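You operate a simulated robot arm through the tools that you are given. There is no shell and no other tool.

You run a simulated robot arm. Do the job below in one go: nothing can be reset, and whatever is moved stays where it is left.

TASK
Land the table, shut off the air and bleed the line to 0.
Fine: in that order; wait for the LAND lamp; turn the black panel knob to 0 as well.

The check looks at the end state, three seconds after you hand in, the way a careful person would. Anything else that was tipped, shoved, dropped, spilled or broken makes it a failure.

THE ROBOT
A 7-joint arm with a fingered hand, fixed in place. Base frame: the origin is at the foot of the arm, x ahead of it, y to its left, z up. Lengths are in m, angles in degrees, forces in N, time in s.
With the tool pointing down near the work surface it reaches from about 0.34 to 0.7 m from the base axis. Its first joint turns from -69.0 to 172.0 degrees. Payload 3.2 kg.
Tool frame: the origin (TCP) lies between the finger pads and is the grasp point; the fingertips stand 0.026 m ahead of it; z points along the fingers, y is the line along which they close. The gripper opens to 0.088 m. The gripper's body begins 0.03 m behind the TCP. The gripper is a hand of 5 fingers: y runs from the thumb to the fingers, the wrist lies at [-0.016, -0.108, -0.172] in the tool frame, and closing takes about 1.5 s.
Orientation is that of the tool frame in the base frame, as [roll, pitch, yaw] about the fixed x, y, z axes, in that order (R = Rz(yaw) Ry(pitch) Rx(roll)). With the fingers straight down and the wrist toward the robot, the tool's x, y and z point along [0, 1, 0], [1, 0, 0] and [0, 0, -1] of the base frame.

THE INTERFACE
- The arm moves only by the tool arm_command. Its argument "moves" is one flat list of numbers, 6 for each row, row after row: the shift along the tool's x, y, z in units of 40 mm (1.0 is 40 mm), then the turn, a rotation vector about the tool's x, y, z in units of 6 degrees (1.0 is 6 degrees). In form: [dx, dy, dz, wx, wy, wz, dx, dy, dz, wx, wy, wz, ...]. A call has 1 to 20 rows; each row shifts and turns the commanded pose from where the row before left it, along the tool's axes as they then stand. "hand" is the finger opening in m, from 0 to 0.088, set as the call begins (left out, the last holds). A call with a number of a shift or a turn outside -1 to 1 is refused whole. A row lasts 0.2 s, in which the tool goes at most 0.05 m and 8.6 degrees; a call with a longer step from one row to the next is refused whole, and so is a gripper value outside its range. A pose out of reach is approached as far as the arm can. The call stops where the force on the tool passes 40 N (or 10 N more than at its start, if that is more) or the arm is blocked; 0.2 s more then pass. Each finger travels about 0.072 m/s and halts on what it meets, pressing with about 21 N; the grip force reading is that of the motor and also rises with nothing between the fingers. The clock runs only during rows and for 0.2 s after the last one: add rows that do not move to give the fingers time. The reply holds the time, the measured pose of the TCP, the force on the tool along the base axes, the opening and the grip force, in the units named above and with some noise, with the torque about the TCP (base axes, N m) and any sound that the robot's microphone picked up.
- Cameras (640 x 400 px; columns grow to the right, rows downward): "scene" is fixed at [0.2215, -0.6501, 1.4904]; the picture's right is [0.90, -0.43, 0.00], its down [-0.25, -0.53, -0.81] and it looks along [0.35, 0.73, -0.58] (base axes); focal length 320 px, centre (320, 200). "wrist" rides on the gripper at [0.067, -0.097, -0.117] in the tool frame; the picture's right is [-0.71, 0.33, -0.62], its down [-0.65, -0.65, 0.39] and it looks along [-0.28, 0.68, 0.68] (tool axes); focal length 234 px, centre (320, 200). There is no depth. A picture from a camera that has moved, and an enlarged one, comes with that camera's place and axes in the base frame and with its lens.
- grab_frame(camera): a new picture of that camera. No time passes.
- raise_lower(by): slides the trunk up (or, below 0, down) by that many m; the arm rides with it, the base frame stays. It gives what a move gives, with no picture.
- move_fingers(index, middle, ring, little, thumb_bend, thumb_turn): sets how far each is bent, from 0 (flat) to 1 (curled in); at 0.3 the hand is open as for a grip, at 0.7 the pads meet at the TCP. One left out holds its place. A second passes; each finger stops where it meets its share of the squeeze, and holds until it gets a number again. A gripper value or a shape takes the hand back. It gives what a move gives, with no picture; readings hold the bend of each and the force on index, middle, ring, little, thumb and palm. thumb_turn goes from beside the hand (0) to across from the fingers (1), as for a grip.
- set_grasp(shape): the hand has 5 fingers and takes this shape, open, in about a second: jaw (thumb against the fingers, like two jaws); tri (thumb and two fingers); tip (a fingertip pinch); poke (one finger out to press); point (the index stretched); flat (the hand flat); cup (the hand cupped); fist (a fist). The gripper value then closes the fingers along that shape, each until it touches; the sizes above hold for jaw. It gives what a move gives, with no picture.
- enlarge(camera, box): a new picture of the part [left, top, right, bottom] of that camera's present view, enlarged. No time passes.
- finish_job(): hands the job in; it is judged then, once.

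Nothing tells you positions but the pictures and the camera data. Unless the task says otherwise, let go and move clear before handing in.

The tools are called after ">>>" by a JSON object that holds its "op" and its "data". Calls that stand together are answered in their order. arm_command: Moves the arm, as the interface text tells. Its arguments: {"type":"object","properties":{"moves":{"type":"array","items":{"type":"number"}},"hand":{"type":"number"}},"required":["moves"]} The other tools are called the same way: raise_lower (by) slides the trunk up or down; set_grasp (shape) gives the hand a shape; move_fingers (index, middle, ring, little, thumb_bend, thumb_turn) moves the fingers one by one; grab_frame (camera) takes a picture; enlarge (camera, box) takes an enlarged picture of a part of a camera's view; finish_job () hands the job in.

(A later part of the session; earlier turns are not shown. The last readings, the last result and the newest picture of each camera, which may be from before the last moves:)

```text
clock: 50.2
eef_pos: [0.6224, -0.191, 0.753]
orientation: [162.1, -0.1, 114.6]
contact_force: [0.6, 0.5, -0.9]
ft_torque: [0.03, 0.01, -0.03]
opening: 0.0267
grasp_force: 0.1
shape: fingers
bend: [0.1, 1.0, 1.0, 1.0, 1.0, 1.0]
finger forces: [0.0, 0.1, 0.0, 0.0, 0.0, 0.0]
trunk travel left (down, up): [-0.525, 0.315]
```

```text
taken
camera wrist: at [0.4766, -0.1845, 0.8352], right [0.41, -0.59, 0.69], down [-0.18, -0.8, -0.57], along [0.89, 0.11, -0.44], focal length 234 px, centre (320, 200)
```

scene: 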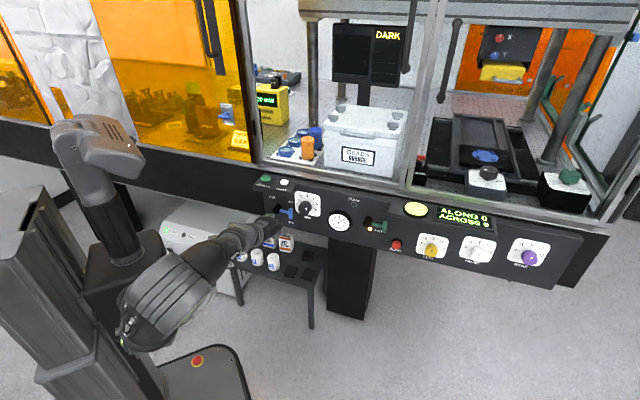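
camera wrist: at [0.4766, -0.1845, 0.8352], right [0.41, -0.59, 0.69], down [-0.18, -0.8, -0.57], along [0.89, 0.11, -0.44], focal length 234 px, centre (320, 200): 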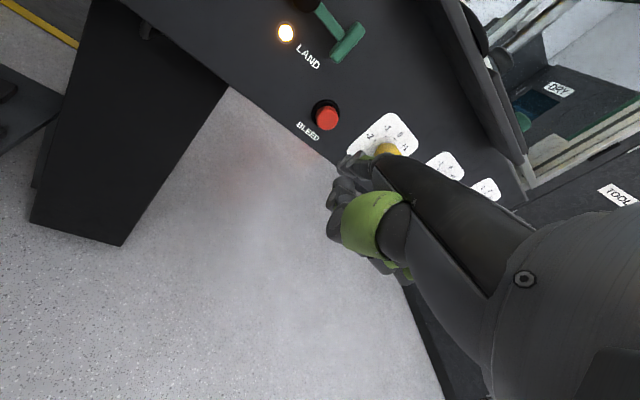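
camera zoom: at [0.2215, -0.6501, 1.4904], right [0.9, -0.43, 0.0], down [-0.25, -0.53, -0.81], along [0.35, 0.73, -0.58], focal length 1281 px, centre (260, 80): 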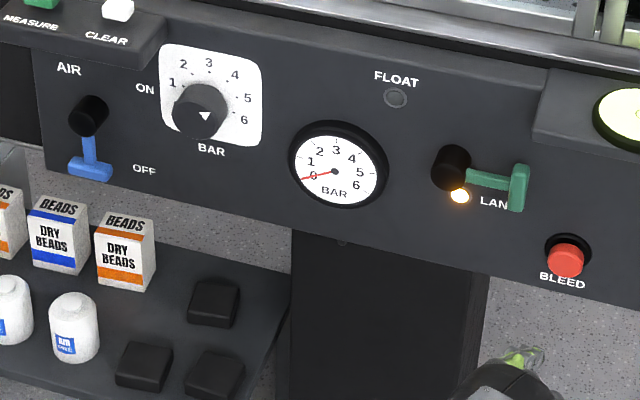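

The gauge reads 0, BLEED has popped back out, LAND lamp is lit, AIR is off. Last is the black BAR knob: I move left in front of it, square up, and pitch the fingers toward the panel for a grip.

>>> {"op": "arm_command", "data": {"moves": [0.849, -0.2135, -0.365, 0, 0, 0, 0.849, -0.2135, -0.365, 0, 0, 0, 0.849, -0.2135, -0.365, 0, 0, 0, 0.849, -0.2135, -0.365, 0, 0, 0, 0.849, -0.2135, -0.365, 0, 0, 0, 0.849, -0.2135, -0.365, 0, 0, 0, 0.849, -0.2135, -0.365, 0, 0, 0, 0.849, -0.2135, -0.365, 0, 0, 0, 0, 0, 0, 0, 0.263, -0.808, 0, 0, 0, 0, 0.263, -0.808, 0, 0, 0, 0, 0.263, -0.808, 0, 0, 0, 0, 0.263, -0.808, 0, 0, 0, 0, 0, 0]}}

>>> {"op": "set_grasp", "data": {"shape": "tri"}}

>>> {"op": "grab_frame", "data": {"camera": "wrist"}}

>>> {"op": "enlarge", "data": {"camera": "scene", "box": [240, 170, 360, 260]}}

```text
clock: 53.0
eef_pos: [0.4184, 0.0154, 0.8436]
orientation: [162.0, -0.1, 135.1]
contact_force: [-0.4, -0.9, 0.4]
ft_torque: [0.0, 0.0, 0.02]
opening: 0.0263
grasp_force: 0.1
shape: fingers
bend: [0.1, 1.0, 1.0, 1.0, 1.0, 1.0]
finger forces: [0.1, 0.0, 0.0, 0.0, 0.0, 0.0]
out of reach, approached as far as the arm can: row 6
trunk travel left (down, up): [-0.525, 0.315]
```

```text
clock: 54.0
eef_pos: [0.4169, 0.0133, 0.8437]
orientation: [162.0, -0.1, 135.1]
contact_force: [-1.1, 0.0, 0.6]
ft_torque: [0.0, -0.01, -0.01]
opening: 0.088
grasp_force: 0.1
shape: tri
bend: [0.3, 0.3, 0.99, 0.99, 0.3, 0.97]
finger forces: [0.1, 0.0, 0.0, 0.0, 0.1, 0.0]
trunk travel left (down, up): [-0.525, 0.315]
```

```text
taken
camera wrist: at [0.2788, -0.0307, 0.9266], right [0.59, -0.41, 0.69], down [0.11, -0.81, -0.57], along [0.8, 0.41, -0.43], focal length 234 px, centre (320, 200)
```

wrist: 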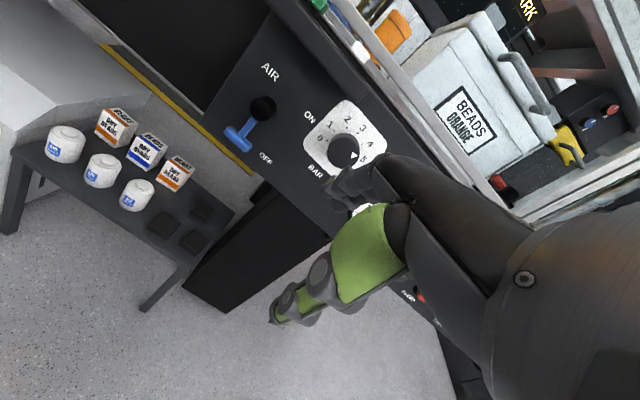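

```text
4.44 times, centred on (300, 215) of scene
camera zoom: at [0.2215, -0.6501, 1.4904], right [0.9, -0.43, 0.0], down [-0.25, -0.53, -0.81], along [0.35, 0.73, -0.58], focal length 1424 px, centre (409, 133)
```

zoom: 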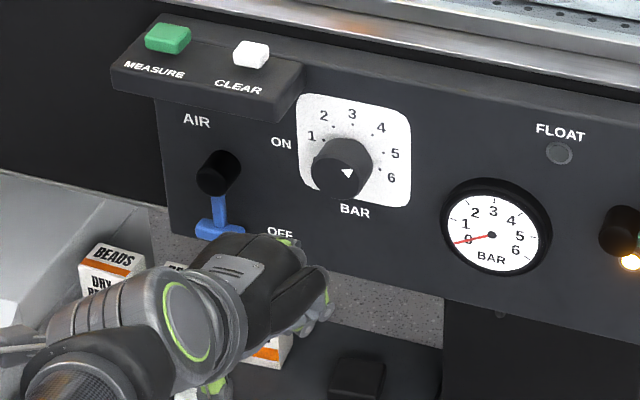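

The tri grip is open and I'm in front of the knob. I now pitch the hand so the fingers point level into the panel with the thumb below.

>>> {"op": "arm_command", "data": {"moves": [0, 0, 0, -1, 0, 0, 0, 0, 0, -1, 0, 0, 0, 0, 0, -1, 0, 0, 0, 0, 0, -1, 0, 0, 0, 0, 0, -1, 0, 0, 0, 0, 0, -1, 0, 0, 0, 0, 0, -1, 0, 0, 0, 0, 0, -1, 0, 0, 0, 0, 0, -1, 0, 0, 0, 0, 0, -1, 0, 0, 0, 0, 0, -1, 0, 0, 0, 0, 0, -1, 0, 0, 0, 0, 0, 0, 0, 0]}}

>>> {"op": "grab_frame", "data": {"camera": "wrist"}}

>>> {"op": "grab_frame", "data": {"camera": "scene"}}

```text
clock: 56.8
eef_pos: [0.4246, 0.0134, 0.8436]
orientation: [89.8, -0.2, 135.1]
contact_force: [-0.2, -0.1, 0.1]
ft_torque: [-0.03, 0.02, 0.0]
opening: 0.0879
grasp_force: 0.1
shape: tri
bend: [0.3, 0.3, 0.99, 0.99, 0.3, 0.97]
finger forces: [0.0, 0.0, 0.0, 0.0, 0.1, 0.0]
out of reach, approached as far as the arm can: row 4
trunk travel left (down, up): [-0.525, 0.315]
```

```text
taken
camera wrist: at [0.2938, -0.0217, 0.7474], right [0.06, -0.94, 0.33], down [0.73, -0.18, -0.65], along [0.68, 0.28, 0.68], focal length 234 px, centre (320, 200)
```

wrist: 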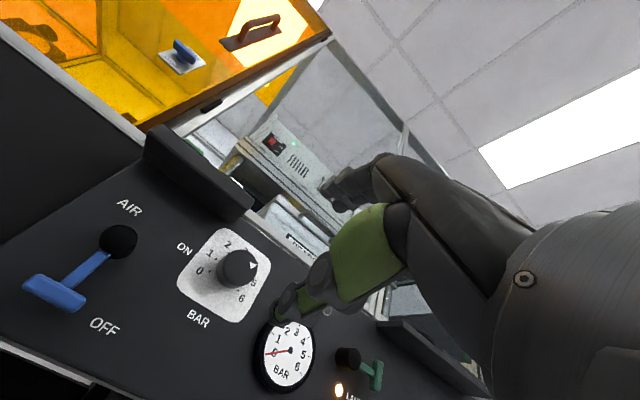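

```text
taken
```

scene: 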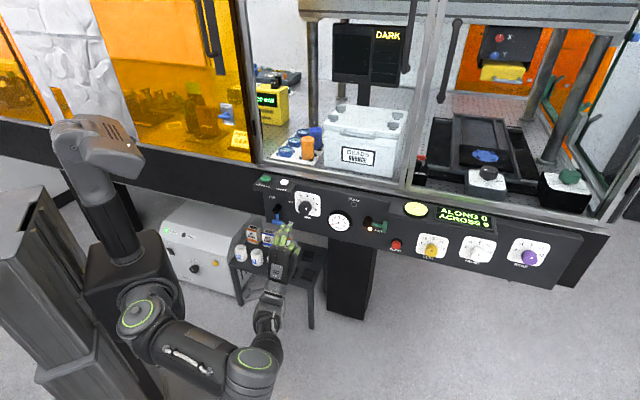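

The fingers now point squarely at the panel. I'll test in free space how far the hand can roll clockwise about the knob axis before gripping.

>>> {"op": "arm_command", "data": {"moves": [0, 0, 0, 0, 0, 1, 0, 0, 0, 0, 0, 1, 0, 0, 0, 0, 0, 1, 0, 0, 0, 0, 0, 1, 0, 0, 0, 0, 0, 1, 0, 0, 0, 0, 0, 1, 0, 0, 0, 0, 0, 1, 0, 0, 0, 0, 0, 1, 0, 0, 0, 0, 0, 1, 0, 0, 0, 0, 0, 1, 0, 0, 0, 0, 0, 0]}}

>>> {"op": "grab_frame", "data": {"camera": "scene"}}

>>> {"op": "grab_frame", "data": {"camera": "wrist"}}

```text
clock: 59.1
eef_pos: [0.4255, 0.0136, 0.8437]
orientation: [90.0, -60.2, 135.2]
contact_force: [0.5, -0.2, -0.7]
ft_torque: [0.04, 0.02, -0.02]
opening: 0.0876
grasp_force: 0.1
shape: tri
bend: [0.3, 0.3, 0.99, 0.99, 0.3, 0.97]
finger forces: [0.0, 0.1, 0.0, 0.1, 0.0, 0.1]
trunk travel left (down, up): [-0.525, 0.315]
```

```text
taken
```

scene: 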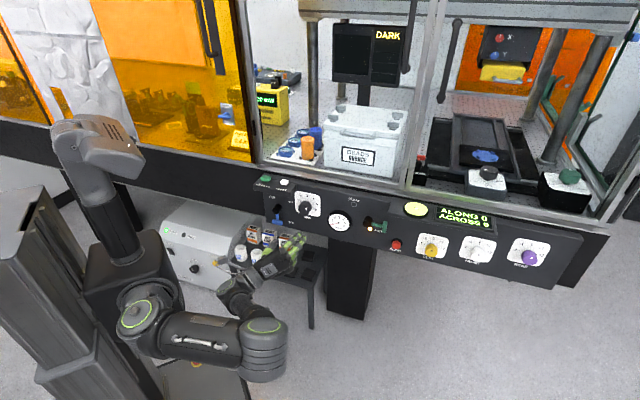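

```text
taken
camera wrist: at [0.2578, 0.0139, 0.8541], right [0.01, -0.89, -0.45], down [0.1, 0.45, -0.89], along [0.99, -0.03, 0.1], focal length 234 px, centre (320, 200)
```

wrist: 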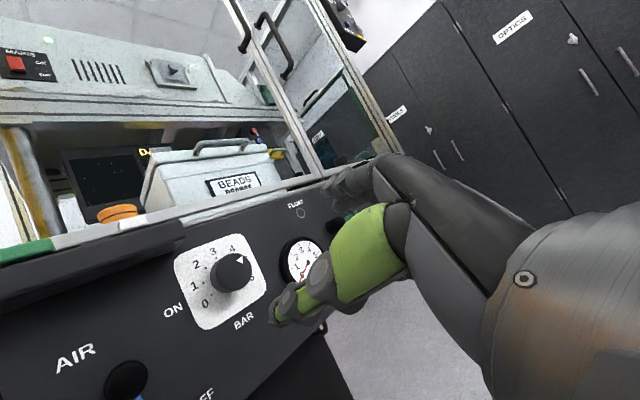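

60° clockwise works freely. Now I test the counter-clockwise range in free space, since the knob must go about 180° counter-clockwise.

>>> {"op": "arm_command", "data": {"moves": [0, 0, 0, 0, 0, -1, 0, 0, 0, 0, 0, -1, 0, 0, 0, 0, 0, -1, 0, 0, 0, 0, 0, -1, 0, 0, 0, 0, 0, -1, 0, 0, 0, 0, 0, -1, 0, 0, 0, 0, 0, -1, 0, 0, 0, 0, 0, -1, 0, 0, 0, 0, 0, -1, 0, 0, 0, 0, 0, -1, 0, 0, 0, 0, 0, -1, 0, 0, 0, 0, 0, -1, 0, 0, 0, 0, 0, -1, 0, 0, 0, 0, 0, -1, 0, 0, 0, 0, 0, -1, 0, 0, 0, 0, 0, -1, 0, 0, 0, 0, 0, -1, 0, 0, 0, 0, 0, -1, 0, 0, 0, 0, 0, -1, 0, 0, 0, 0, 0, -1]}}

>>> {"op": "grab_frame", "data": {"camera": "scene"}}

>>> {"op": "grab_frame", "data": {"camera": "wrist"}}

```text
clock: 63.4
eef_pos: [0.4246, 0.0141, 0.844]
orientation: [90.0, 59.9, 135.1]
contact_force: [0.0, 0.3, -0.4]
ft_torque: [-0.01, -0.03, -0.01]
opening: 0.088
grasp_force: 0.0
shape: tri
bend: [0.3, 0.3, 0.99, 0.99, 0.3, 0.97]
finger forces: [0.0, 0.0, 0.0, 0.0, 0.0, 0.0]
trunk travel left (down, up): [-0.525, 0.315]
```

```text
taken
```

scene: 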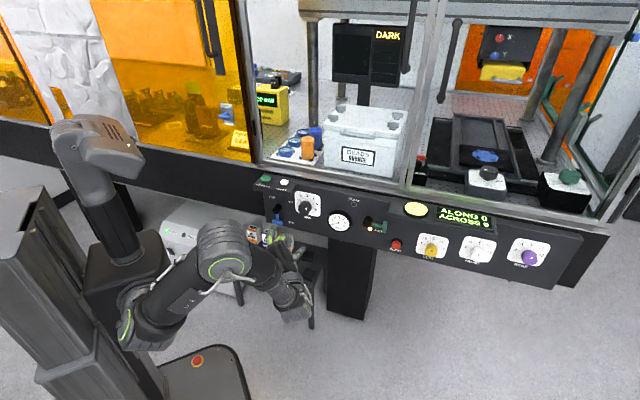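

```text
taken
camera wrist: at [0.3776, -0.1049, 0.7384], right [-0.39, -0.49, 0.78], down [0.91, -0.35, 0.24], along [0.16, 0.8, 0.58], focal length 234 px, centre (320, 200)
```

wrist: 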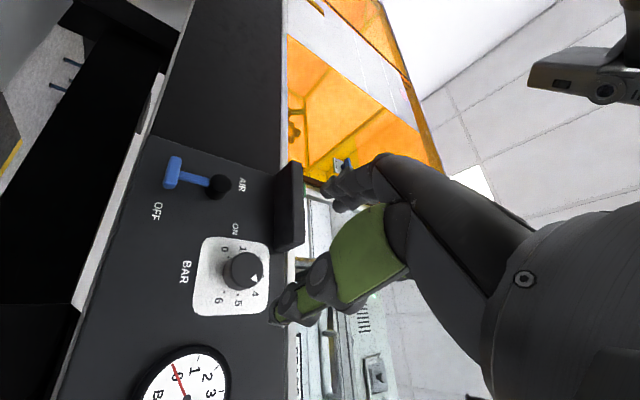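

±60° is free. I check the extra 30° counter-clockwise as well.

>>> {"op": "arm_command", "data": {"moves": [0, 0, 0, 0, 0, -1, 0, 0, 0, 0, 0, -1, 0, 0, 0, 0, 0, -1, 0, 0, 0, 0, 0, -1, 0, 0, 0, 0, 0, -1, 0, 0, 0, 0, 0, 0]}}

>>> {"op": "grab_frame", "data": {"camera": "scene"}}

```text
clock: 64.8
eef_pos: [0.4253, 0.0139, 0.8424]
orientation: [95.9, 90.0, 140.9]
contact_force: [-0.1, 0.2, 1.2]
ft_torque: [-0.03, 0.01, 0.01]
opening: 0.088
grasp_force: 0.0
shape: tri
bend: [0.3, 0.3, 0.99, 0.99, 0.3, 0.97]
finger forces: [0.0, 0.0, 0.0, 0.0, 0.0, 0.1]
trunk travel left (down, up): [-0.525, 0.315]
```

```text
taken
```

scene: 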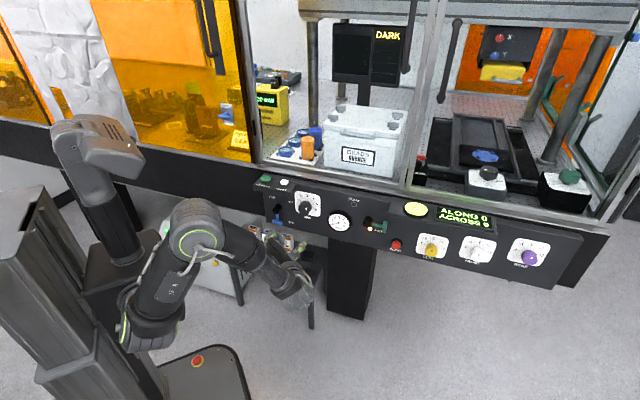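

Even −90° is reachable. While the hand is in this pose I zoom in to see how far the curled ring/little fingers stick out relative to the index tips.

>>> {"op": "enlarge", "data": {"camera": "scene", "box": [250, 200, 350, 320]}}

>>> {"op": "grab_frame", "data": {"camera": "wrist"}}

```text
3.33 times, centred on (300, 260) of scene
camera zoom: at [0.2215, -0.6501, 1.4904], right [0.9, -0.43, 0.0], down [-0.25, -0.53, -0.81], along [0.35, 0.73, -0.58], focal length 1068 px, centre (387, 0)
```

zoom: 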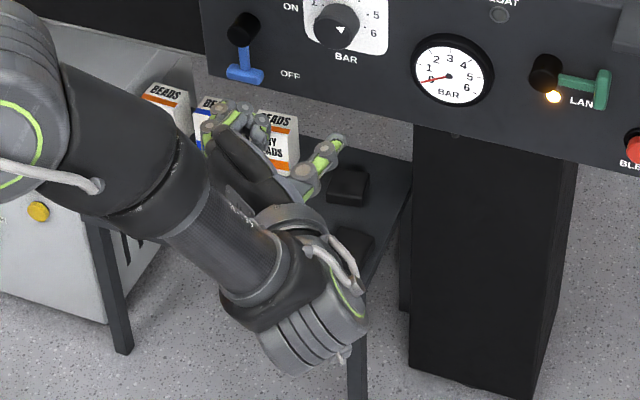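

```text
taken
camera wrist: at [0.4104, -0.1377, 0.7779], right [-0.68, -0.21, 0.71], down [0.74, -0.19, 0.65], along [0.0, 0.96, 0.28], focal length 234 px, centre (320, 200)
```

wrist: 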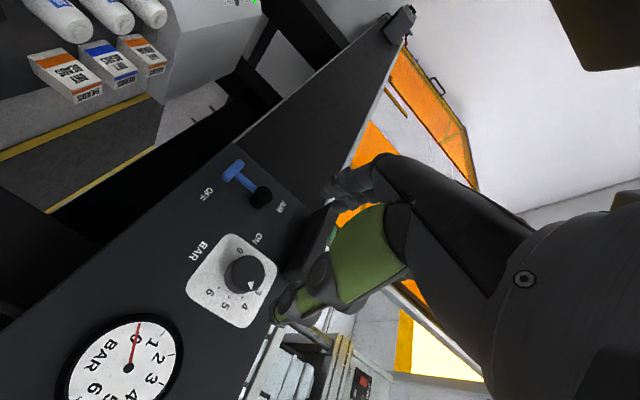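

I'll zoom tighter on the hand to compare the reach of the thumb, index and curled fingers.

>>> {"op": "enlarge", "data": {"camera": "scene", "box": [300, 220, 360, 265]}}

>>> {"op": "enlarge", "data": {"camera": "scene", "box": [285, 215, 345, 260]}}

```text
8.89 times, centred on (330, 242) of scene
camera zoom: at [0.2215, -0.6501, 1.4904], right [0.9, -0.43, 0.0], down [-0.25, -0.53, -0.81], along [0.35, 0.73, -0.58], focal length 2848 px, centre (231, -178)
```

zoom: 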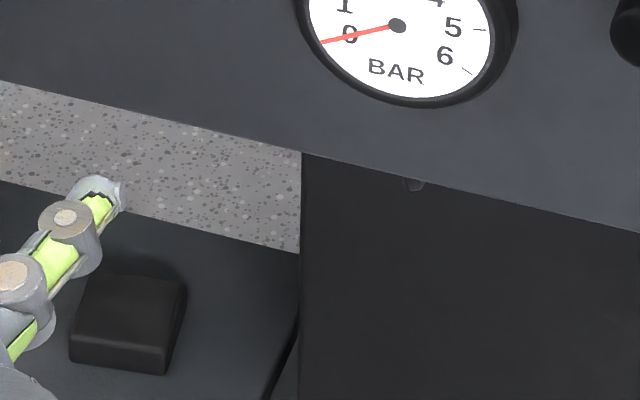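

```text
8.89 times, centred on (315, 238) of scene
camera zoom: at [0.2215, -0.6501, 1.4904], right [0.9, -0.43, 0.0], down [-0.25, -0.53, -0.81], along [0.35, 0.73, -0.58], focal length 2848 px, centre (364, -133)
```

zoom: 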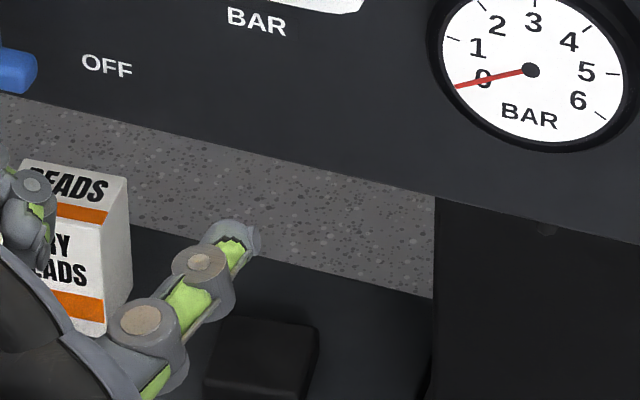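

>>> {"op": "enlarge", "data": {"camera": "scene", "box": [265, 215, 325, 260]}}

```text
8.89 times, centred on (295, 238) of scene
camera zoom: at [0.2215, -0.6501, 1.4904], right [0.9, -0.43, 0.0], down [-0.25, -0.53, -0.81], along [0.35, 0.73, -0.58], focal length 2848 px, centre (542, -133)
```

zoom: 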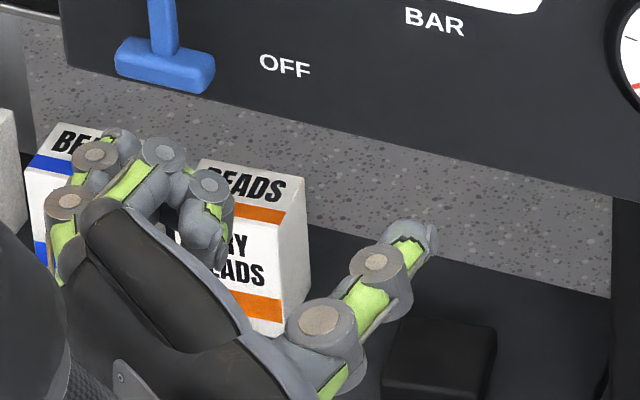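

The curled ring/little fingers only reach about the TCP level, so they won't hit the panel. I move closer (still 4 cm clear) and roll back clockwise to test the range there.

>>> {"op": "arm_command", "data": {"moves": [0, 0, 1, 0, 0, 0, 0, 0, 0.9, 0, 0, 0, 0, 0, 0, 0, 0, 1, 0, 0, 0, 0, 0, 1, 0, 0, 0, 0, 0, 1, 0, 0, 0, 0, 0, 1, 0, 0, 0, 0, 0, 1, 0, 0, 0, 0, 0, 1, 0, 0, 0, 0, 0, 1, 0, 0, 0, 0, 0, 1, 0, 0, 0, 0, 0, 1, 0, 0, 0, 0, 0, 1, 0, 0, 0, 0, 0, 1, 0, 0, 0, 0, 0, 1, 0, 0, 0, 0, 0, 1, 0, 0, 0, 0, 0, 1, 0, 0, 0, 0, 0, 1, 0, 0, 0, 0, 0, 1, 0, 0, 0, 0, 0, 1, 0, 0, 0, 0, 0, 1]}}

>>> {"op": "arm_command", "data": {"moves": [0, 0, 0, 0, 0, 1, 0, 0, 0, 0, 0, 1, 0, 0, 0, 0, 0, 1, 0, 0, 0, 0, 0, 1, 0, 0, 0, 0, 0, 1, 0, 0, 0, 0, 0, 1, 0, 0, 0, 0, 0, 1, 0, 0, 0, 0, 0, 1, 0, 0, 0, 0, 0, 1, 0, 0, 0, 0, 0, 0]}}

>>> {"op": "grab_frame", "data": {"camera": "wrist"}}

>>> {"op": "grab_frame", "data": {"camera": "scene"}}

```text
clock: 69.0
eef_pos: [0.4779, 0.0672, 0.8423]
orientation: [90.0, -18.2, 135.1]
contact_force: [-0.2, -0.1, 0.1]
ft_torque: [0.02, -0.01, 0.02]
opening: 0.0881
grasp_force: 0.0
shape: tri
bend: [0.3, 0.3, 0.99, 0.99, 0.3, 0.97]
finger forces: [0.0, 0.1, 0.0, 0.0, 0.1, 0.0]
trunk travel left (down, up): [-0.525, 0.315]
```

```text
clock: 71.2
eef_pos: [0.4795, 0.0685, 0.8426]
orientation: [90.3, -72.3, 134.8]
contact_force: [1.2, 0.2, -0.3]
ft_torque: [0.0, -0.01, -0.03]
opening: 0.0881
grasp_force: 0.1
shape: tri
bend: [0.3, 0.3, 0.99, 0.99, 0.3, 0.97]
finger forces: [0.0, 0.0, 0.0, 0.1, 0.0, 0.0]
trunk travel left (down, up): [-0.525, 0.315]
```

```text
taken
camera wrist: at [0.3148, 0.0647, 0.8782], right [-0.06, -0.82, -0.57], down [-0.03, 0.57, -0.82], along [1.0, -0.04, -0.06], focal length 234 px, centre (320, 200)
```

wrist: 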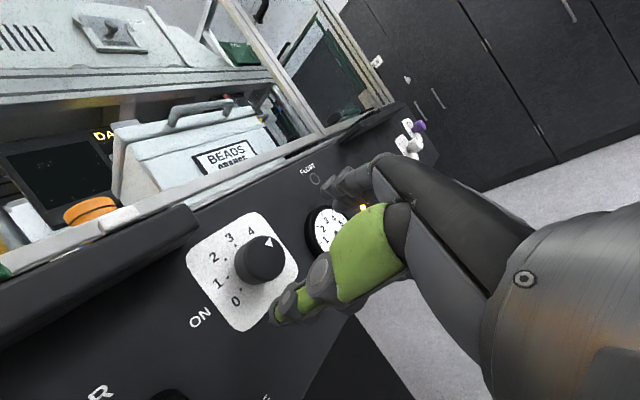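

```text
taken
```

scene: 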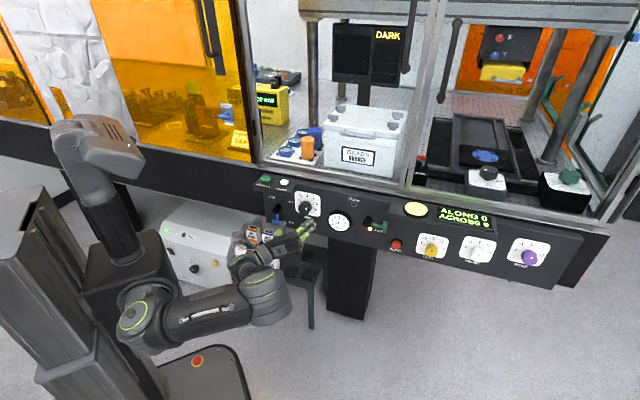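

Range from +72° to −90° is available, about 160°. I zoom on the knob from here to measure its centre and face precisely.

>>> {"op": "enlarge", "data": {"camera": "wrist", "box": [170, 190, 330, 340]}}

>>> {"op": "enlarge", "data": {"camera": "scene", "box": [270, 180, 340, 250]}}

```text
2.67 times, centred on (250, 265) of wrist
camera zoom: at [0.3148, 0.0647, 0.8782], right [-0.06, -0.82, -0.57], down [-0.03, 0.57, -0.82], along [1.0, -0.04, -0.06], focal length 624 px, centre (507, 27)
```

zoom: 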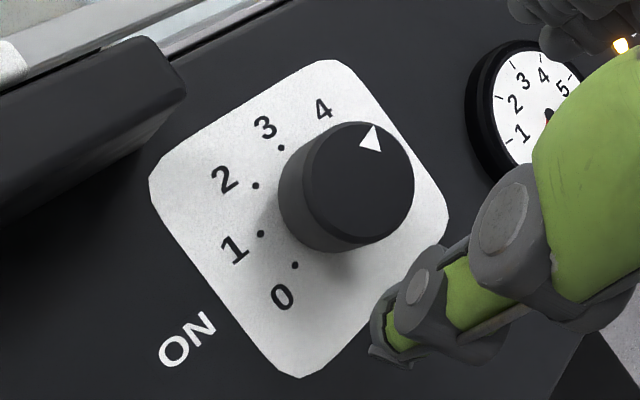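

```text
5.71 times, centred on (305, 215) of scene
camera zoom: at [0.2215, -0.6501, 1.4904], right [0.9, -0.43, 0.0], down [-0.25, -0.53, -0.81], along [0.35, 0.73, -0.58], focal length 1830 px, centre (406, 114)
```

zoom: 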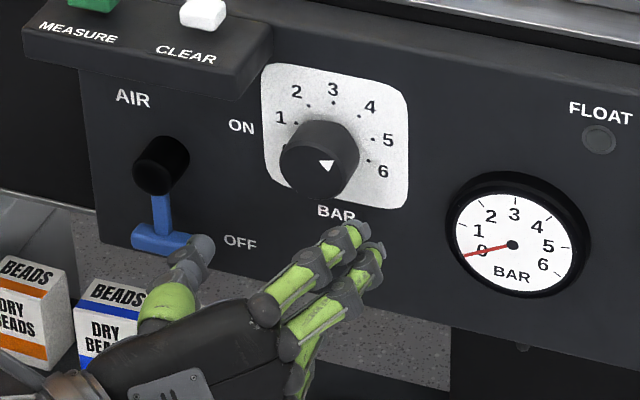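

The knob's centre is at about t 0.287, z 0.8515 with its face at d 0.471. I align the grip centre with it and approach most of the way.

>>> {"op": "arm_command", "data": {"moves": [0.24, -0.018, 0, 0, 0, 0, 0, 0, 0.65, 0, 0, 0, 0, 0, 0.65, 0, 0, 0, 0, 0, 0, 0, 0, 0]}}

>>> {"op": "enlarge", "data": {"camera": "wrist", "box": [190, 130, 430, 350]}}

>>> {"op": "enlarge", "data": {"camera": "scene", "box": [270, 180, 340, 250]}}

```text
clock: 72.2
eef_pos: [0.5134, 0.1071, 0.8519]
orientation: [90.0, -72.1, 135.1]
contact_force: [-0.1, 0.1, 0.2]
ft_torque: [0.01, -0.02, 0.02]
opening: 0.0877
grasp_force: 0.1
shape: tri
bend: [0.3, 0.3, 0.99, 0.99, 0.3, 0.97]
finger forces: [0.1, 0.1, 0.1, 0.0, 0.0, 0.1]
trunk travel left (down, up): [-0.525, 0.315]
```

```text
1.82 times, centred on (310, 240) of wrist
camera zoom: at [0.3489, 0.1037, 0.887], right [-0.06, -0.82, -0.57], down [-0.03, 0.57, -0.82], along [1.0, -0.04, -0.06], focal length 426 px, centre (338, 127)
```

zoom: 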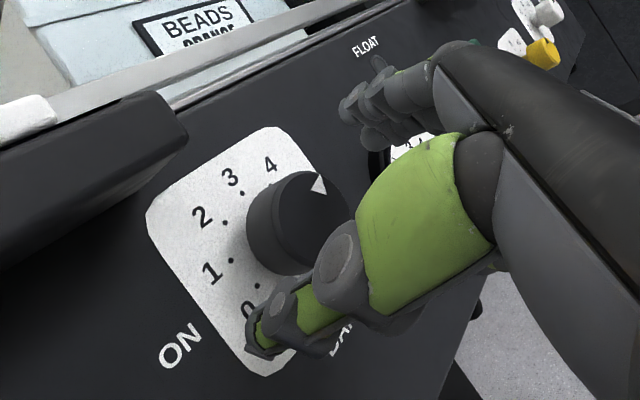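

```text
5.71 times, centred on (305, 215) of scene
camera zoom: at [0.2215, -0.6501, 1.4904], right [0.9, -0.43, 0.0], down [-0.25, -0.53, -0.81], along [0.35, 0.73, -0.58], focal length 1830 px, centre (406, 114)
```

zoom: 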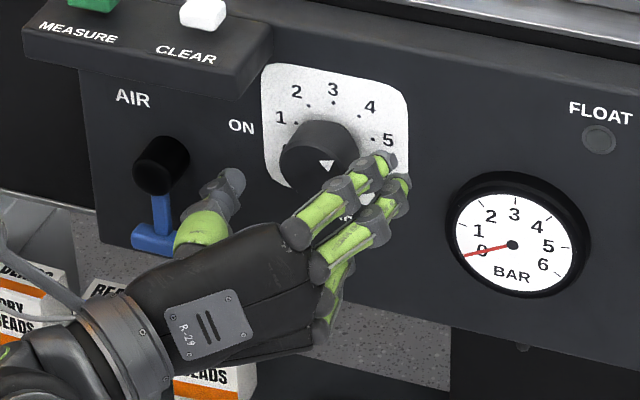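

The fingers and thumb straddle the knob symmetrically. I advance the last 2 cm and check for contact before closing.

>>> {"op": "arm_command", "data": {"moves": [0, 0, 0.25, 0, 0, 0, 0, 0, 0.25, 0, 0, 0, 0, 0, 0, 0, 0, 0]}}

>>> {"op": "enlarge", "data": {"camera": "wrist", "box": [190, 130, 430, 350]}}

>>> {"op": "enlarge", "data": {"camera": "scene", "box": [270, 180, 340, 250]}}

```text
clock: 73.0
eef_pos: [0.5284, 0.1217, 0.8519]
orientation: [90.1, -72.1, 135.1]
contact_force: [-0.7, -0.3, -0.4]
ft_torque: [0.02, 0.02, -0.02]
opening: 0.0878
grasp_force: 0.2
shape: tri
bend: [0.3, 0.3, 0.99, 0.99, 0.3, 0.97]
finger forces: [0.0, 0.0, 0.1, 0.0, 0.0, 0.1]
trunk travel left (down, up): [-0.525, 0.315]
```

```text
1.82 times, centred on (310, 240) of wrist
camera zoom: at [0.3631, 0.1185, 0.8873], right [-0.06, -0.82, -0.57], down [-0.03, 0.57, -0.82], along [1.0, -0.04, -0.06], focal length 426 px, centre (338, 127)
```

zoom: 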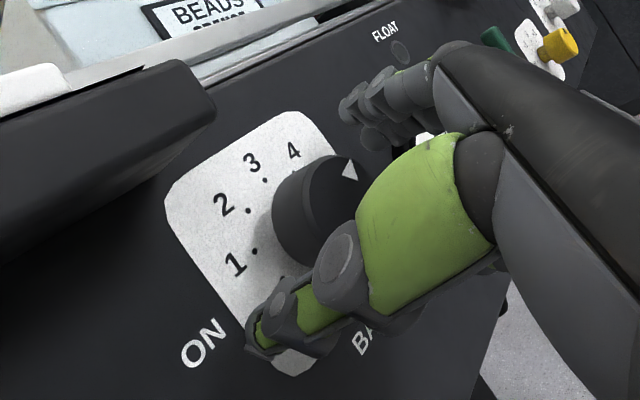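

```text
5.71 times, centred on (305, 215) of scene
camera zoom: at [0.2215, -0.6501, 1.4904], right [0.9, -0.43, 0.0], down [-0.25, -0.53, -0.81], along [0.35, 0.73, -0.58], focal length 1830 px, centre (406, 114)
```

zoom: 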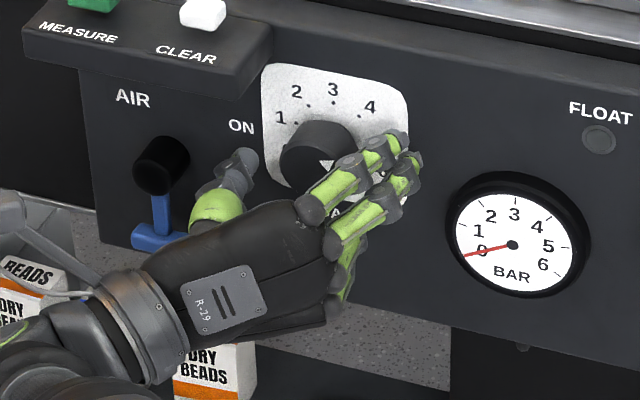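

No contact yet and the knob sits between the pads. I close the grip on it.

>>> {"op": "arm_command", "data": {"hand": 0.025, "moves": [0, 0, 0, 0, 0, 0, 0, 0, 0, 0, 0, 0, 0, 0, 0, 0, 0, 0, 0, 0, 0, 0, 0, 0, 0, 0, 0, 0, 0, 0, 0, 0, 0, 0, 0, 0, 0, 0, 0, 0, 0, 0]}}

>>> {"op": "enlarge", "data": {"camera": "wrist", "box": [190, 130, 430, 350]}}

>>> {"op": "enlarge", "data": {"camera": "scene", "box": [270, 180, 340, 250]}}

```text
clock: 74.5
eef_pos: [0.5269, 0.1233, 0.8525]
orientation: [90.0, -72.1, 135.3]
contact_force: [-2.1, 2.3, -0.8]
ft_torque: [-0.01, 0.06, 0.17]
opening: 0.0324
grasp_force: 21.4
shape: tri
bend: [0.57, 0.49, 1.0, 1.0, 0.38, 1.0]
finger forces: [8.4, 8.8, 0.0, 0.2, 21.6, 0.0]
trunk travel left (down, up): [-0.525, 0.315]
```

```text
1.82 times, centred on (310, 240) of wrist
camera zoom: at [0.3626, 0.1191, 0.8873], right [-0.06, -0.82, -0.57], down [-0.03, 0.57, -0.82], along [1.0, -0.04, -0.06], focal length 426 px, centre (338, 127)
```

zoom: 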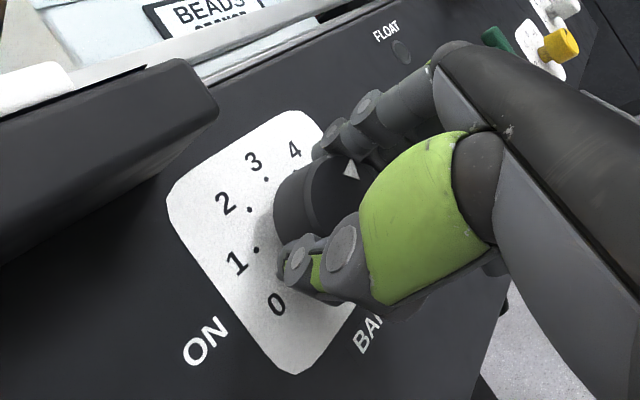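

```text
5.71 times, centred on (305, 215) of scene
camera zoom: at [0.2215, -0.6501, 1.4904], right [0.9, -0.43, 0.0], down [-0.25, -0.53, -0.81], along [0.35, 0.73, -0.58], focal length 1830 px, centre (406, 114)
```

zoom: 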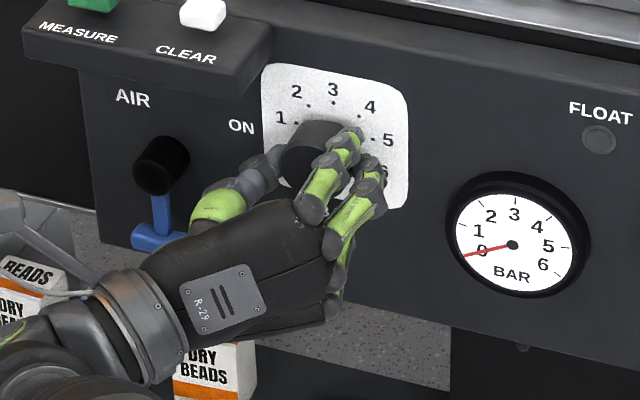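

The knob is gripped firmly with little side load. I rotate counter-clockwise a first 24° and check that the knob follows.

>>> {"op": "arm_command", "data": {"moves": [0, 0, 0, 0, 0, -1, 0, 0, 0, 0, 0, -1, 0, 0, 0, 0, 0, -1, 0, 0, 0, 0, 0, -1, 0, 0, 0, 0, 0, 0]}}

>>> {"op": "enlarge", "data": {"camera": "wrist", "box": [190, 130, 430, 350]}}

>>> {"op": "enlarge", "data": {"camera": "scene", "box": [270, 180, 340, 250]}}

```text
clock: 75.8
eef_pos: [0.5272, 0.1228, 0.8526]
orientation: [90.2, -48.0, 135.0]
contact_force: [-6.8, 3.6, -4.2]
ft_torque: [-0.1, 0.11, 0.18]
opening: 0.032
grasp_force: 21.0
shape: tri
bend: [0.57, 0.5, 1.0, 1.0, 0.38, 0.99]
finger forces: [8.2, 8.4, 0.0, 0.0, 24.8, 0.1]
trunk travel left (down, up): [-0.525, 0.315]
```

```text
1.82 times, centred on (310, 240) of wrist
camera zoom: at [0.3597, 0.122, 0.8383], right [0.07, -0.95, -0.3], down [0.24, 0.31, -0.92], along [0.97, -0.01, 0.25], focal length 426 px, centre (338, 127)
```

zoom: 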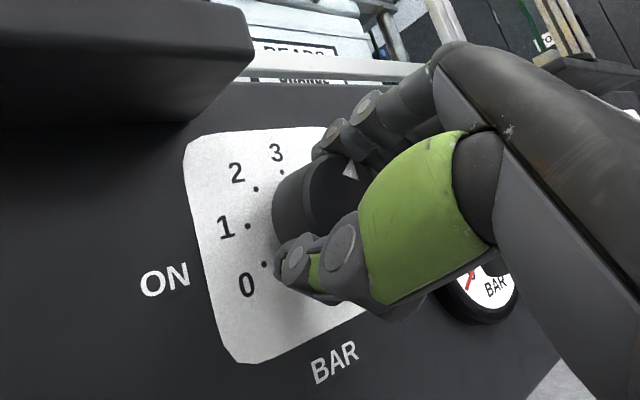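

```text
5.71 times, centred on (305, 215) of scene
camera zoom: at [0.2215, -0.6501, 1.4904], right [0.9, -0.43, 0.0], down [-0.25, -0.53, -0.81], along [0.35, 0.73, -0.58], focal length 1830 px, centre (406, 114)
```

zoom: 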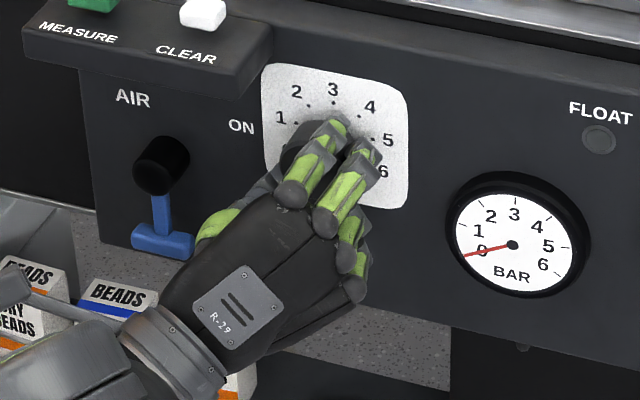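

The knob's triangle stays fixed relative to the hand, so it is turning with the grip, and the finger joints clear the button box by about a centimetre. I continue counter-clockwise.

>>> {"op": "arm_command", "data": {"moves": [0, 0, 0, 0, 0, -1, 0, 0, 0, 0, 0, -1, 0, 0, 0, 0, 0, -1, 0, 0, 0, 0, 0, -1, 0, 0, 0, 0, 0, -1, 0, 0, 0, 0, 0, -1, 0, 0, 0, 0, 0, 0]}}

>>> {"op": "enlarge", "data": {"camera": "wrist", "box": [190, 130, 430, 350]}}

>>> {"op": "enlarge", "data": {"camera": "scene", "box": [270, 180, 340, 250]}}

```text
clock: 77.3
eef_pos: [0.5264, 0.1231, 0.8522]
orientation: [90.1, -12.0, 135.1]
contact_force: [-7.5, 4.9, -6.2]
ft_torque: [-0.17, 0.2, 0.17]
opening: 0.0322
grasp_force: 20.7
shape: tri
bend: [0.57, 0.51, 1.0, 1.0, 0.38, 0.97]
finger forces: [9.6, 7.2, 0.1, 0.0, 25.3, 0.0]
trunk travel left (down, up): [-0.525, 0.315]
```

```text
1.82 times, centred on (310, 240) of wrist
camera zoom: at [0.3819, 0.0998, 0.7724], right [0.1, -0.98, 0.18], down [0.63, -0.08, -0.77], along [0.77, 0.19, 0.61], focal length 426 px, centre (338, 127)
```

zoom: 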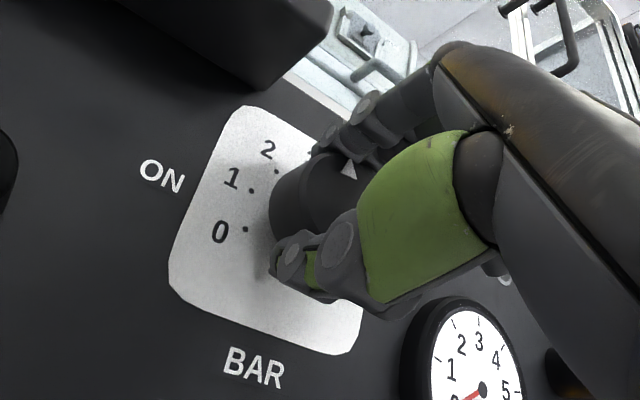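

```text
5.71 times, centred on (305, 215) of scene
camera zoom: at [0.2215, -0.6501, 1.4904], right [0.9, -0.43, 0.0], down [-0.25, -0.53, -0.81], along [0.35, 0.73, -0.58], focal length 1830 px, centre (406, 114)
```

zoom: 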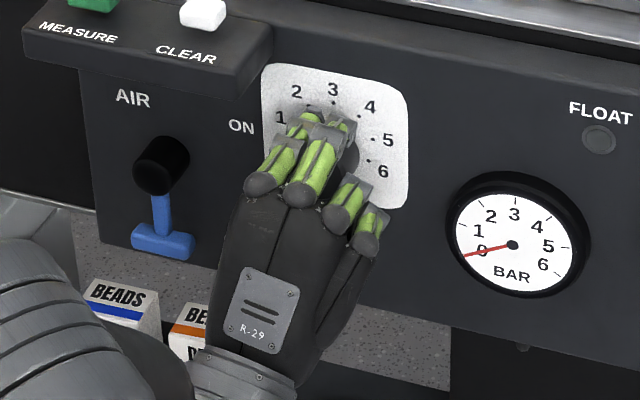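

Still following. Next 36° counter-clockwise, watching the clearance to the button box.

>>> {"op": "arm_command", "data": {"moves": [0, 0, 0, 0, 0, -1, 0, 0, 0, 0, 0, -1, 0, 0, 0, 0, 0, -1, 0, 0, 0, 0, 0, -1, 0, 0, 0, 0, 0, -1, 0, 0, 0, 0, 0, -1, 0, 0, 0, 0, 0, 0]}}

>>> {"op": "enlarge", "data": {"camera": "wrist", "box": [190, 130, 430, 350]}}

>>> {"op": "enlarge", "data": {"camera": "scene", "box": [270, 180, 340, 250]}}

```text
clock: 79.0
eef_pos: [0.5269, 0.1222, 0.8526]
orientation: [90.0, 24.0, 135.2]
contact_force: [-9.1, 5.9, -7.9]
ft_torque: [-0.17, 0.24, 0.13]
opening: 0.0325
grasp_force: 20.9
shape: tri
bend: [0.56, 0.51, 1.0, 1.0, 0.38, 0.96]
finger forces: [12.0, 7.1, 0.0, 0.0, 23.3, 0.0]
trunk travel left (down, up): [-0.525, 0.315]
```

```text
1.82 times, centred on (310, 240) of wrist
camera zoom: at [0.4273, 0.0547, 0.7377], right [-0.08, -0.8, 0.59], down [0.88, -0.33, -0.33], along [0.46, 0.5, 0.73], focal length 426 px, centre (338, 127)
```

zoom: 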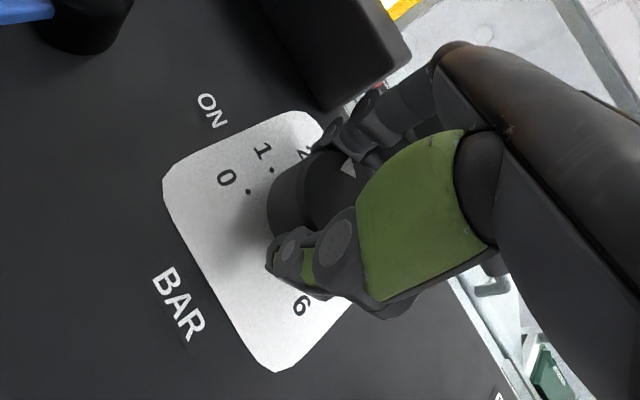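

```text
5.71 times, centred on (305, 215) of scene
camera zoom: at [0.2215, -0.6501, 1.4904], right [0.9, -0.43, 0.0], down [-0.25, -0.53, -0.81], along [0.35, 0.73, -0.58], focal length 1830 px, centre (406, 114)
```

zoom: 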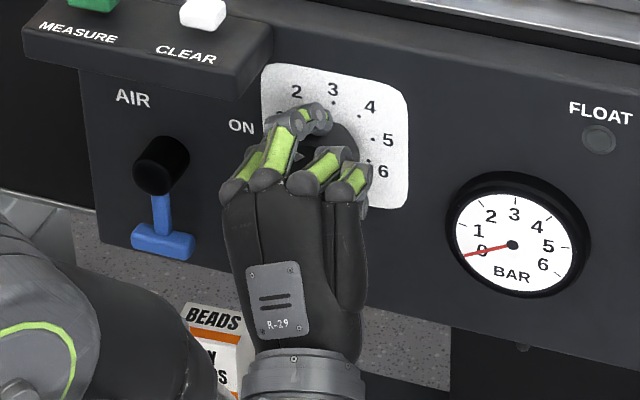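

Still turning with the hand; side force has risen to about 13 N, so I add a 2 mm relieving shift while rotating another 36°.

>>> {"op": "arm_command", "data": {"moves": [0.045, -0.0075, 0, 0, 0, 0, 0, 0, 0, 0, 0, -1, 0, 0, 0, 0, 0, -1, 0, 0, 0, 0, 0, -1, 0, 0, 0, 0, 0, -1, 0, 0, 0, 0, 0, -1, 0, 0, 0, 0, 0, -1, 0, 0, 0, 0, 0, 0]}}

>>> {"op": "enlarge", "data": {"camera": "wrist", "box": [190, 130, 430, 350]}}

>>> {"op": "enlarge", "data": {"camera": "scene", "box": [270, 180, 340, 250]}}

```text
clock: 80.8
eef_pos: [0.5265, 0.1229, 0.8511]
orientation: [90.1, 60.0, 135.2]
contact_force: [-5.5, 2.2, -6.6]
ft_torque: [-0.07, 0.14, -0.01]
opening: 0.0327
grasp_force: 20.8
shape: tri
bend: [0.55, 0.5, 1.0, 1.0, 0.39, 0.96]
finger forces: [12.6, 9.7, 0.1, 0.0, 21.6, 0.1]
trunk travel left (down, up): [-0.525, 0.315]
```

```text
1.82 times, centred on (310, 240) of wrist
camera zoom: at [0.478, 0.0043, 0.7461], right [-0.39, -0.49, 0.78], down [0.91, -0.35, 0.24], along [0.16, 0.8, 0.58], focal length 426 px, centre (338, 127)
```

zoom: 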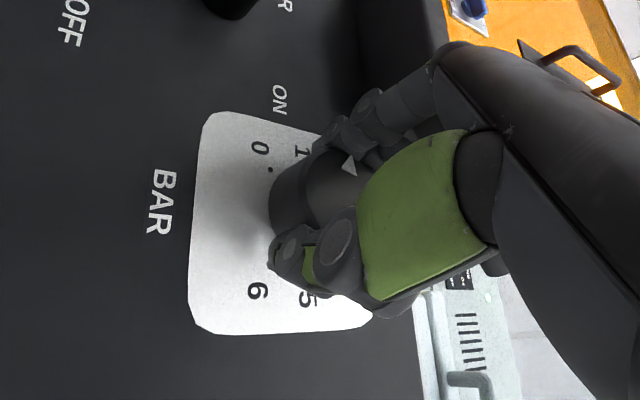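

```text
5.71 times, centred on (305, 215) of scene
camera zoom: at [0.2215, -0.6501, 1.4904], right [0.9, -0.43, 0.0], down [-0.25, -0.53, -0.81], along [0.35, 0.73, -0.58], focal length 1830 px, centre (406, 114)
```

zoom: 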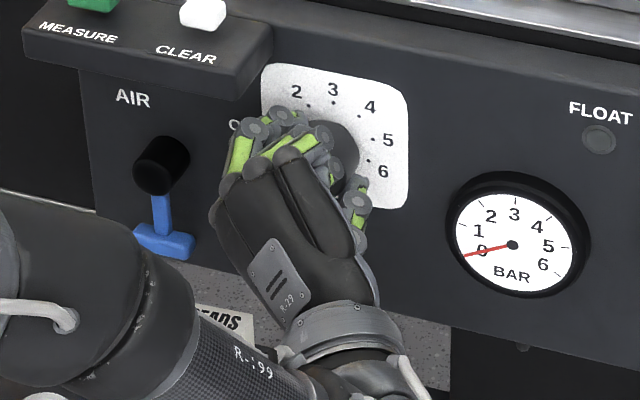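

132° done with the triangle still locked to the hand. I continue another 30°.

>>> {"op": "arm_command", "data": {"moves": [0, 0, 0, 0, 0, -1, 0, 0, 0, 0, 0, -1, 0, 0, 0, 0, 0, -1, 0, 0, 0, 0, 0, -1, 0, 0, 0, 0, 0, -1, 0, 0, 0, 0, 0, 0]}}

>>> {"op": "enlarge", "data": {"camera": "wrist", "box": [190, 130, 430, 350]}}

>>> {"op": "enlarge", "data": {"camera": "scene", "box": [270, 180, 340, 250]}}

```text
clock: 82.2
eef_pos: [0.5301, 0.1128, 0.8263]
orientation: [120.8, 86.1, 164.3]
contact_force: [-11.3, 7.7, -7.7]
ft_torque: [-0.3, -0.17, 0.35]
opening: 0.0258
grasp_force: 21.1
shape: tri
bend: [0.65, 0.44, 1.0, 1.0, 0.99, 1.0]
finger forces: [0.0, 15.3, 0.0, 0.0, 0.0, 0.0]
trunk travel left (down, up): [-0.525, 0.315]
```

```text
1.82 times, centred on (310, 240) of wrist
camera zoom: at [0.5045, -0.0376, 0.7599], right [-0.63, -0.2, 0.75], down [0.77, -0.22, 0.6], along [0.04, 0.96, 0.29], focal length 426 px, centre (338, 127)
```

zoom: 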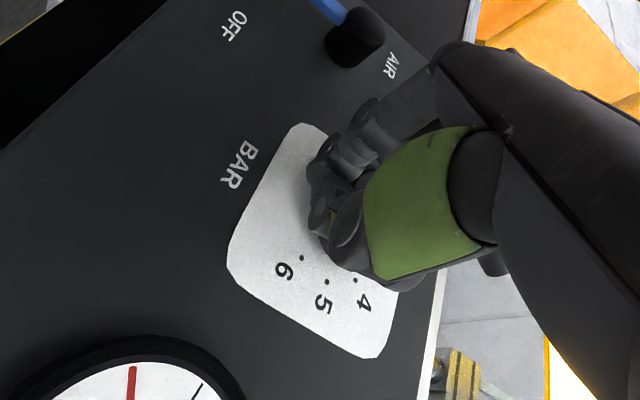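

```text
5.71 times, centred on (305, 215) of scene
camera zoom: at [0.2215, -0.6501, 1.4904], right [0.9, -0.43, 0.0], down [-0.25, -0.53, -0.81], along [0.35, 0.73, -0.58], focal length 1830 px, centre (406, 114)
```

zoom: 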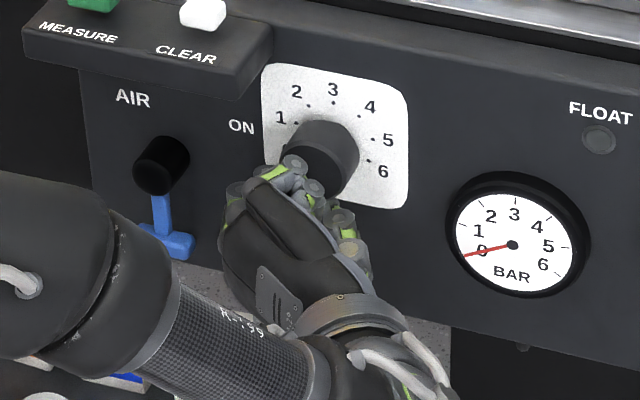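

The grip slipped: the hand now sits about 25 mm below the knob with the thumb fully closed. I pause with no motion to read the pose again before doing anything.

>>> {"op": "arm_command", "data": {"moves": [0, 0, 0, 0, 0, 0]}}

>>> {"op": "grab_frame", "data": {"camera": "scene"}}

>>> {"op": "grab_frame", "data": {"camera": "wrist"}}

```text
clock: 82.5
eef_pos: [0.5283, 0.1144, 0.8278]
orientation: [119.3, 86.1, 163.0]
contact_force: [-14.2, 5.6, -16.1]
ft_torque: [-0.48, -0.19, 0.42]
opening: 0.0256
grasp_force: 20.6
shape: tri
bend: [0.65, 0.44, 1.0, 1.0, 0.99, 1.0]
finger forces: [0.0, 20.0, 0.0, 0.1, 3.7, 0.0]
trunk travel left (down, up): [-0.525, 0.315]
```

```text
taken
```

scene: 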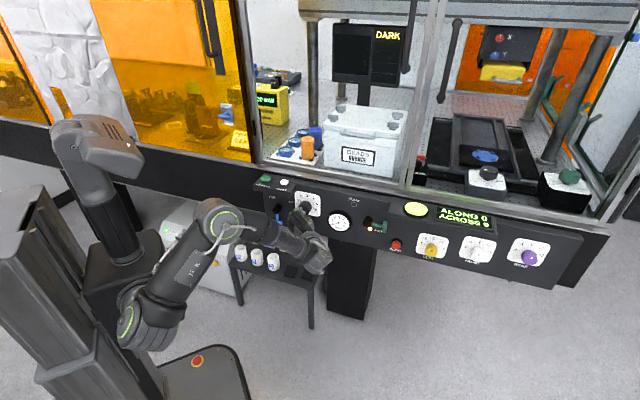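

```text
taken
camera wrist: at [0.5054, -0.037, 0.7616], right [-0.63, -0.2, 0.75], down [0.77, -0.22, 0.6], along [0.04, 0.95, 0.29], focal length 234 px, centre (320, 200)
```

wrist: 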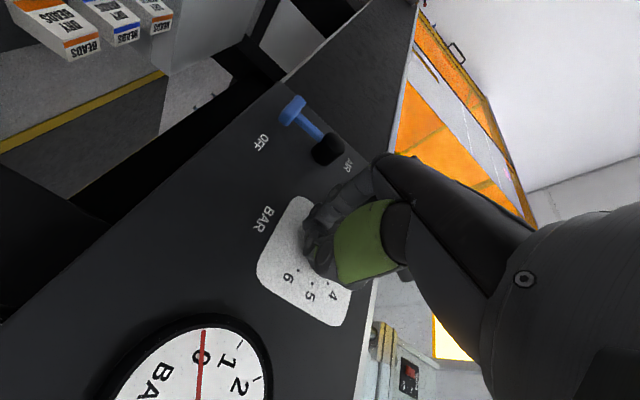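

The arm is pressing back up toward its commanded pose against the knob. I relax the commanded pose down to where the hand actually is before opening the fingers.

>>> {"op": "arm_command", "data": {"moves": [0.25, -0.08, 0, 0, 0, 0, 0.25, -0.08, 0, 0, 0, 0]}}

>>> {"op": "enlarge", "data": {"camera": "scene", "box": [250, 170, 350, 280]}}

```text
clock: 83.0
eef_pos: [0.5279, 0.1136, 0.83]
orientation: [121.2, 87.4, 165.7]
contact_force: [-14.1, 7.9, -16.8]
ft_torque: [-0.47, -0.09, 0.39]
opening: 0.0266
grasp_force: 20.7
shape: tri
bend: [0.64, 0.43, 1.0, 1.0, 0.99, 1.0]
finger forces: [0.1, 19.0, 0.1, 0.0, 7.1, 0.0]
trunk travel left (down, up): [-0.525, 0.315]
stopped in row 2: the force on the tool passed its limit at 42 N (the readings are from after the stop); the commanded pose is now the measured one
```

```text
3.64 times, centred on (300, 225) of scene
camera zoom: at [0.2215, -0.6501, 1.4904], right [0.9, -0.43, 0.0], down [-0.25, -0.53, -0.81], along [0.35, 0.73, -0.58], focal length 1165 px, centre (393, 109)
```

zoom: 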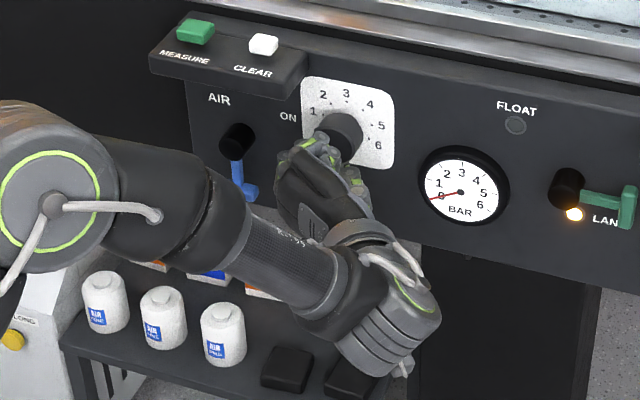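

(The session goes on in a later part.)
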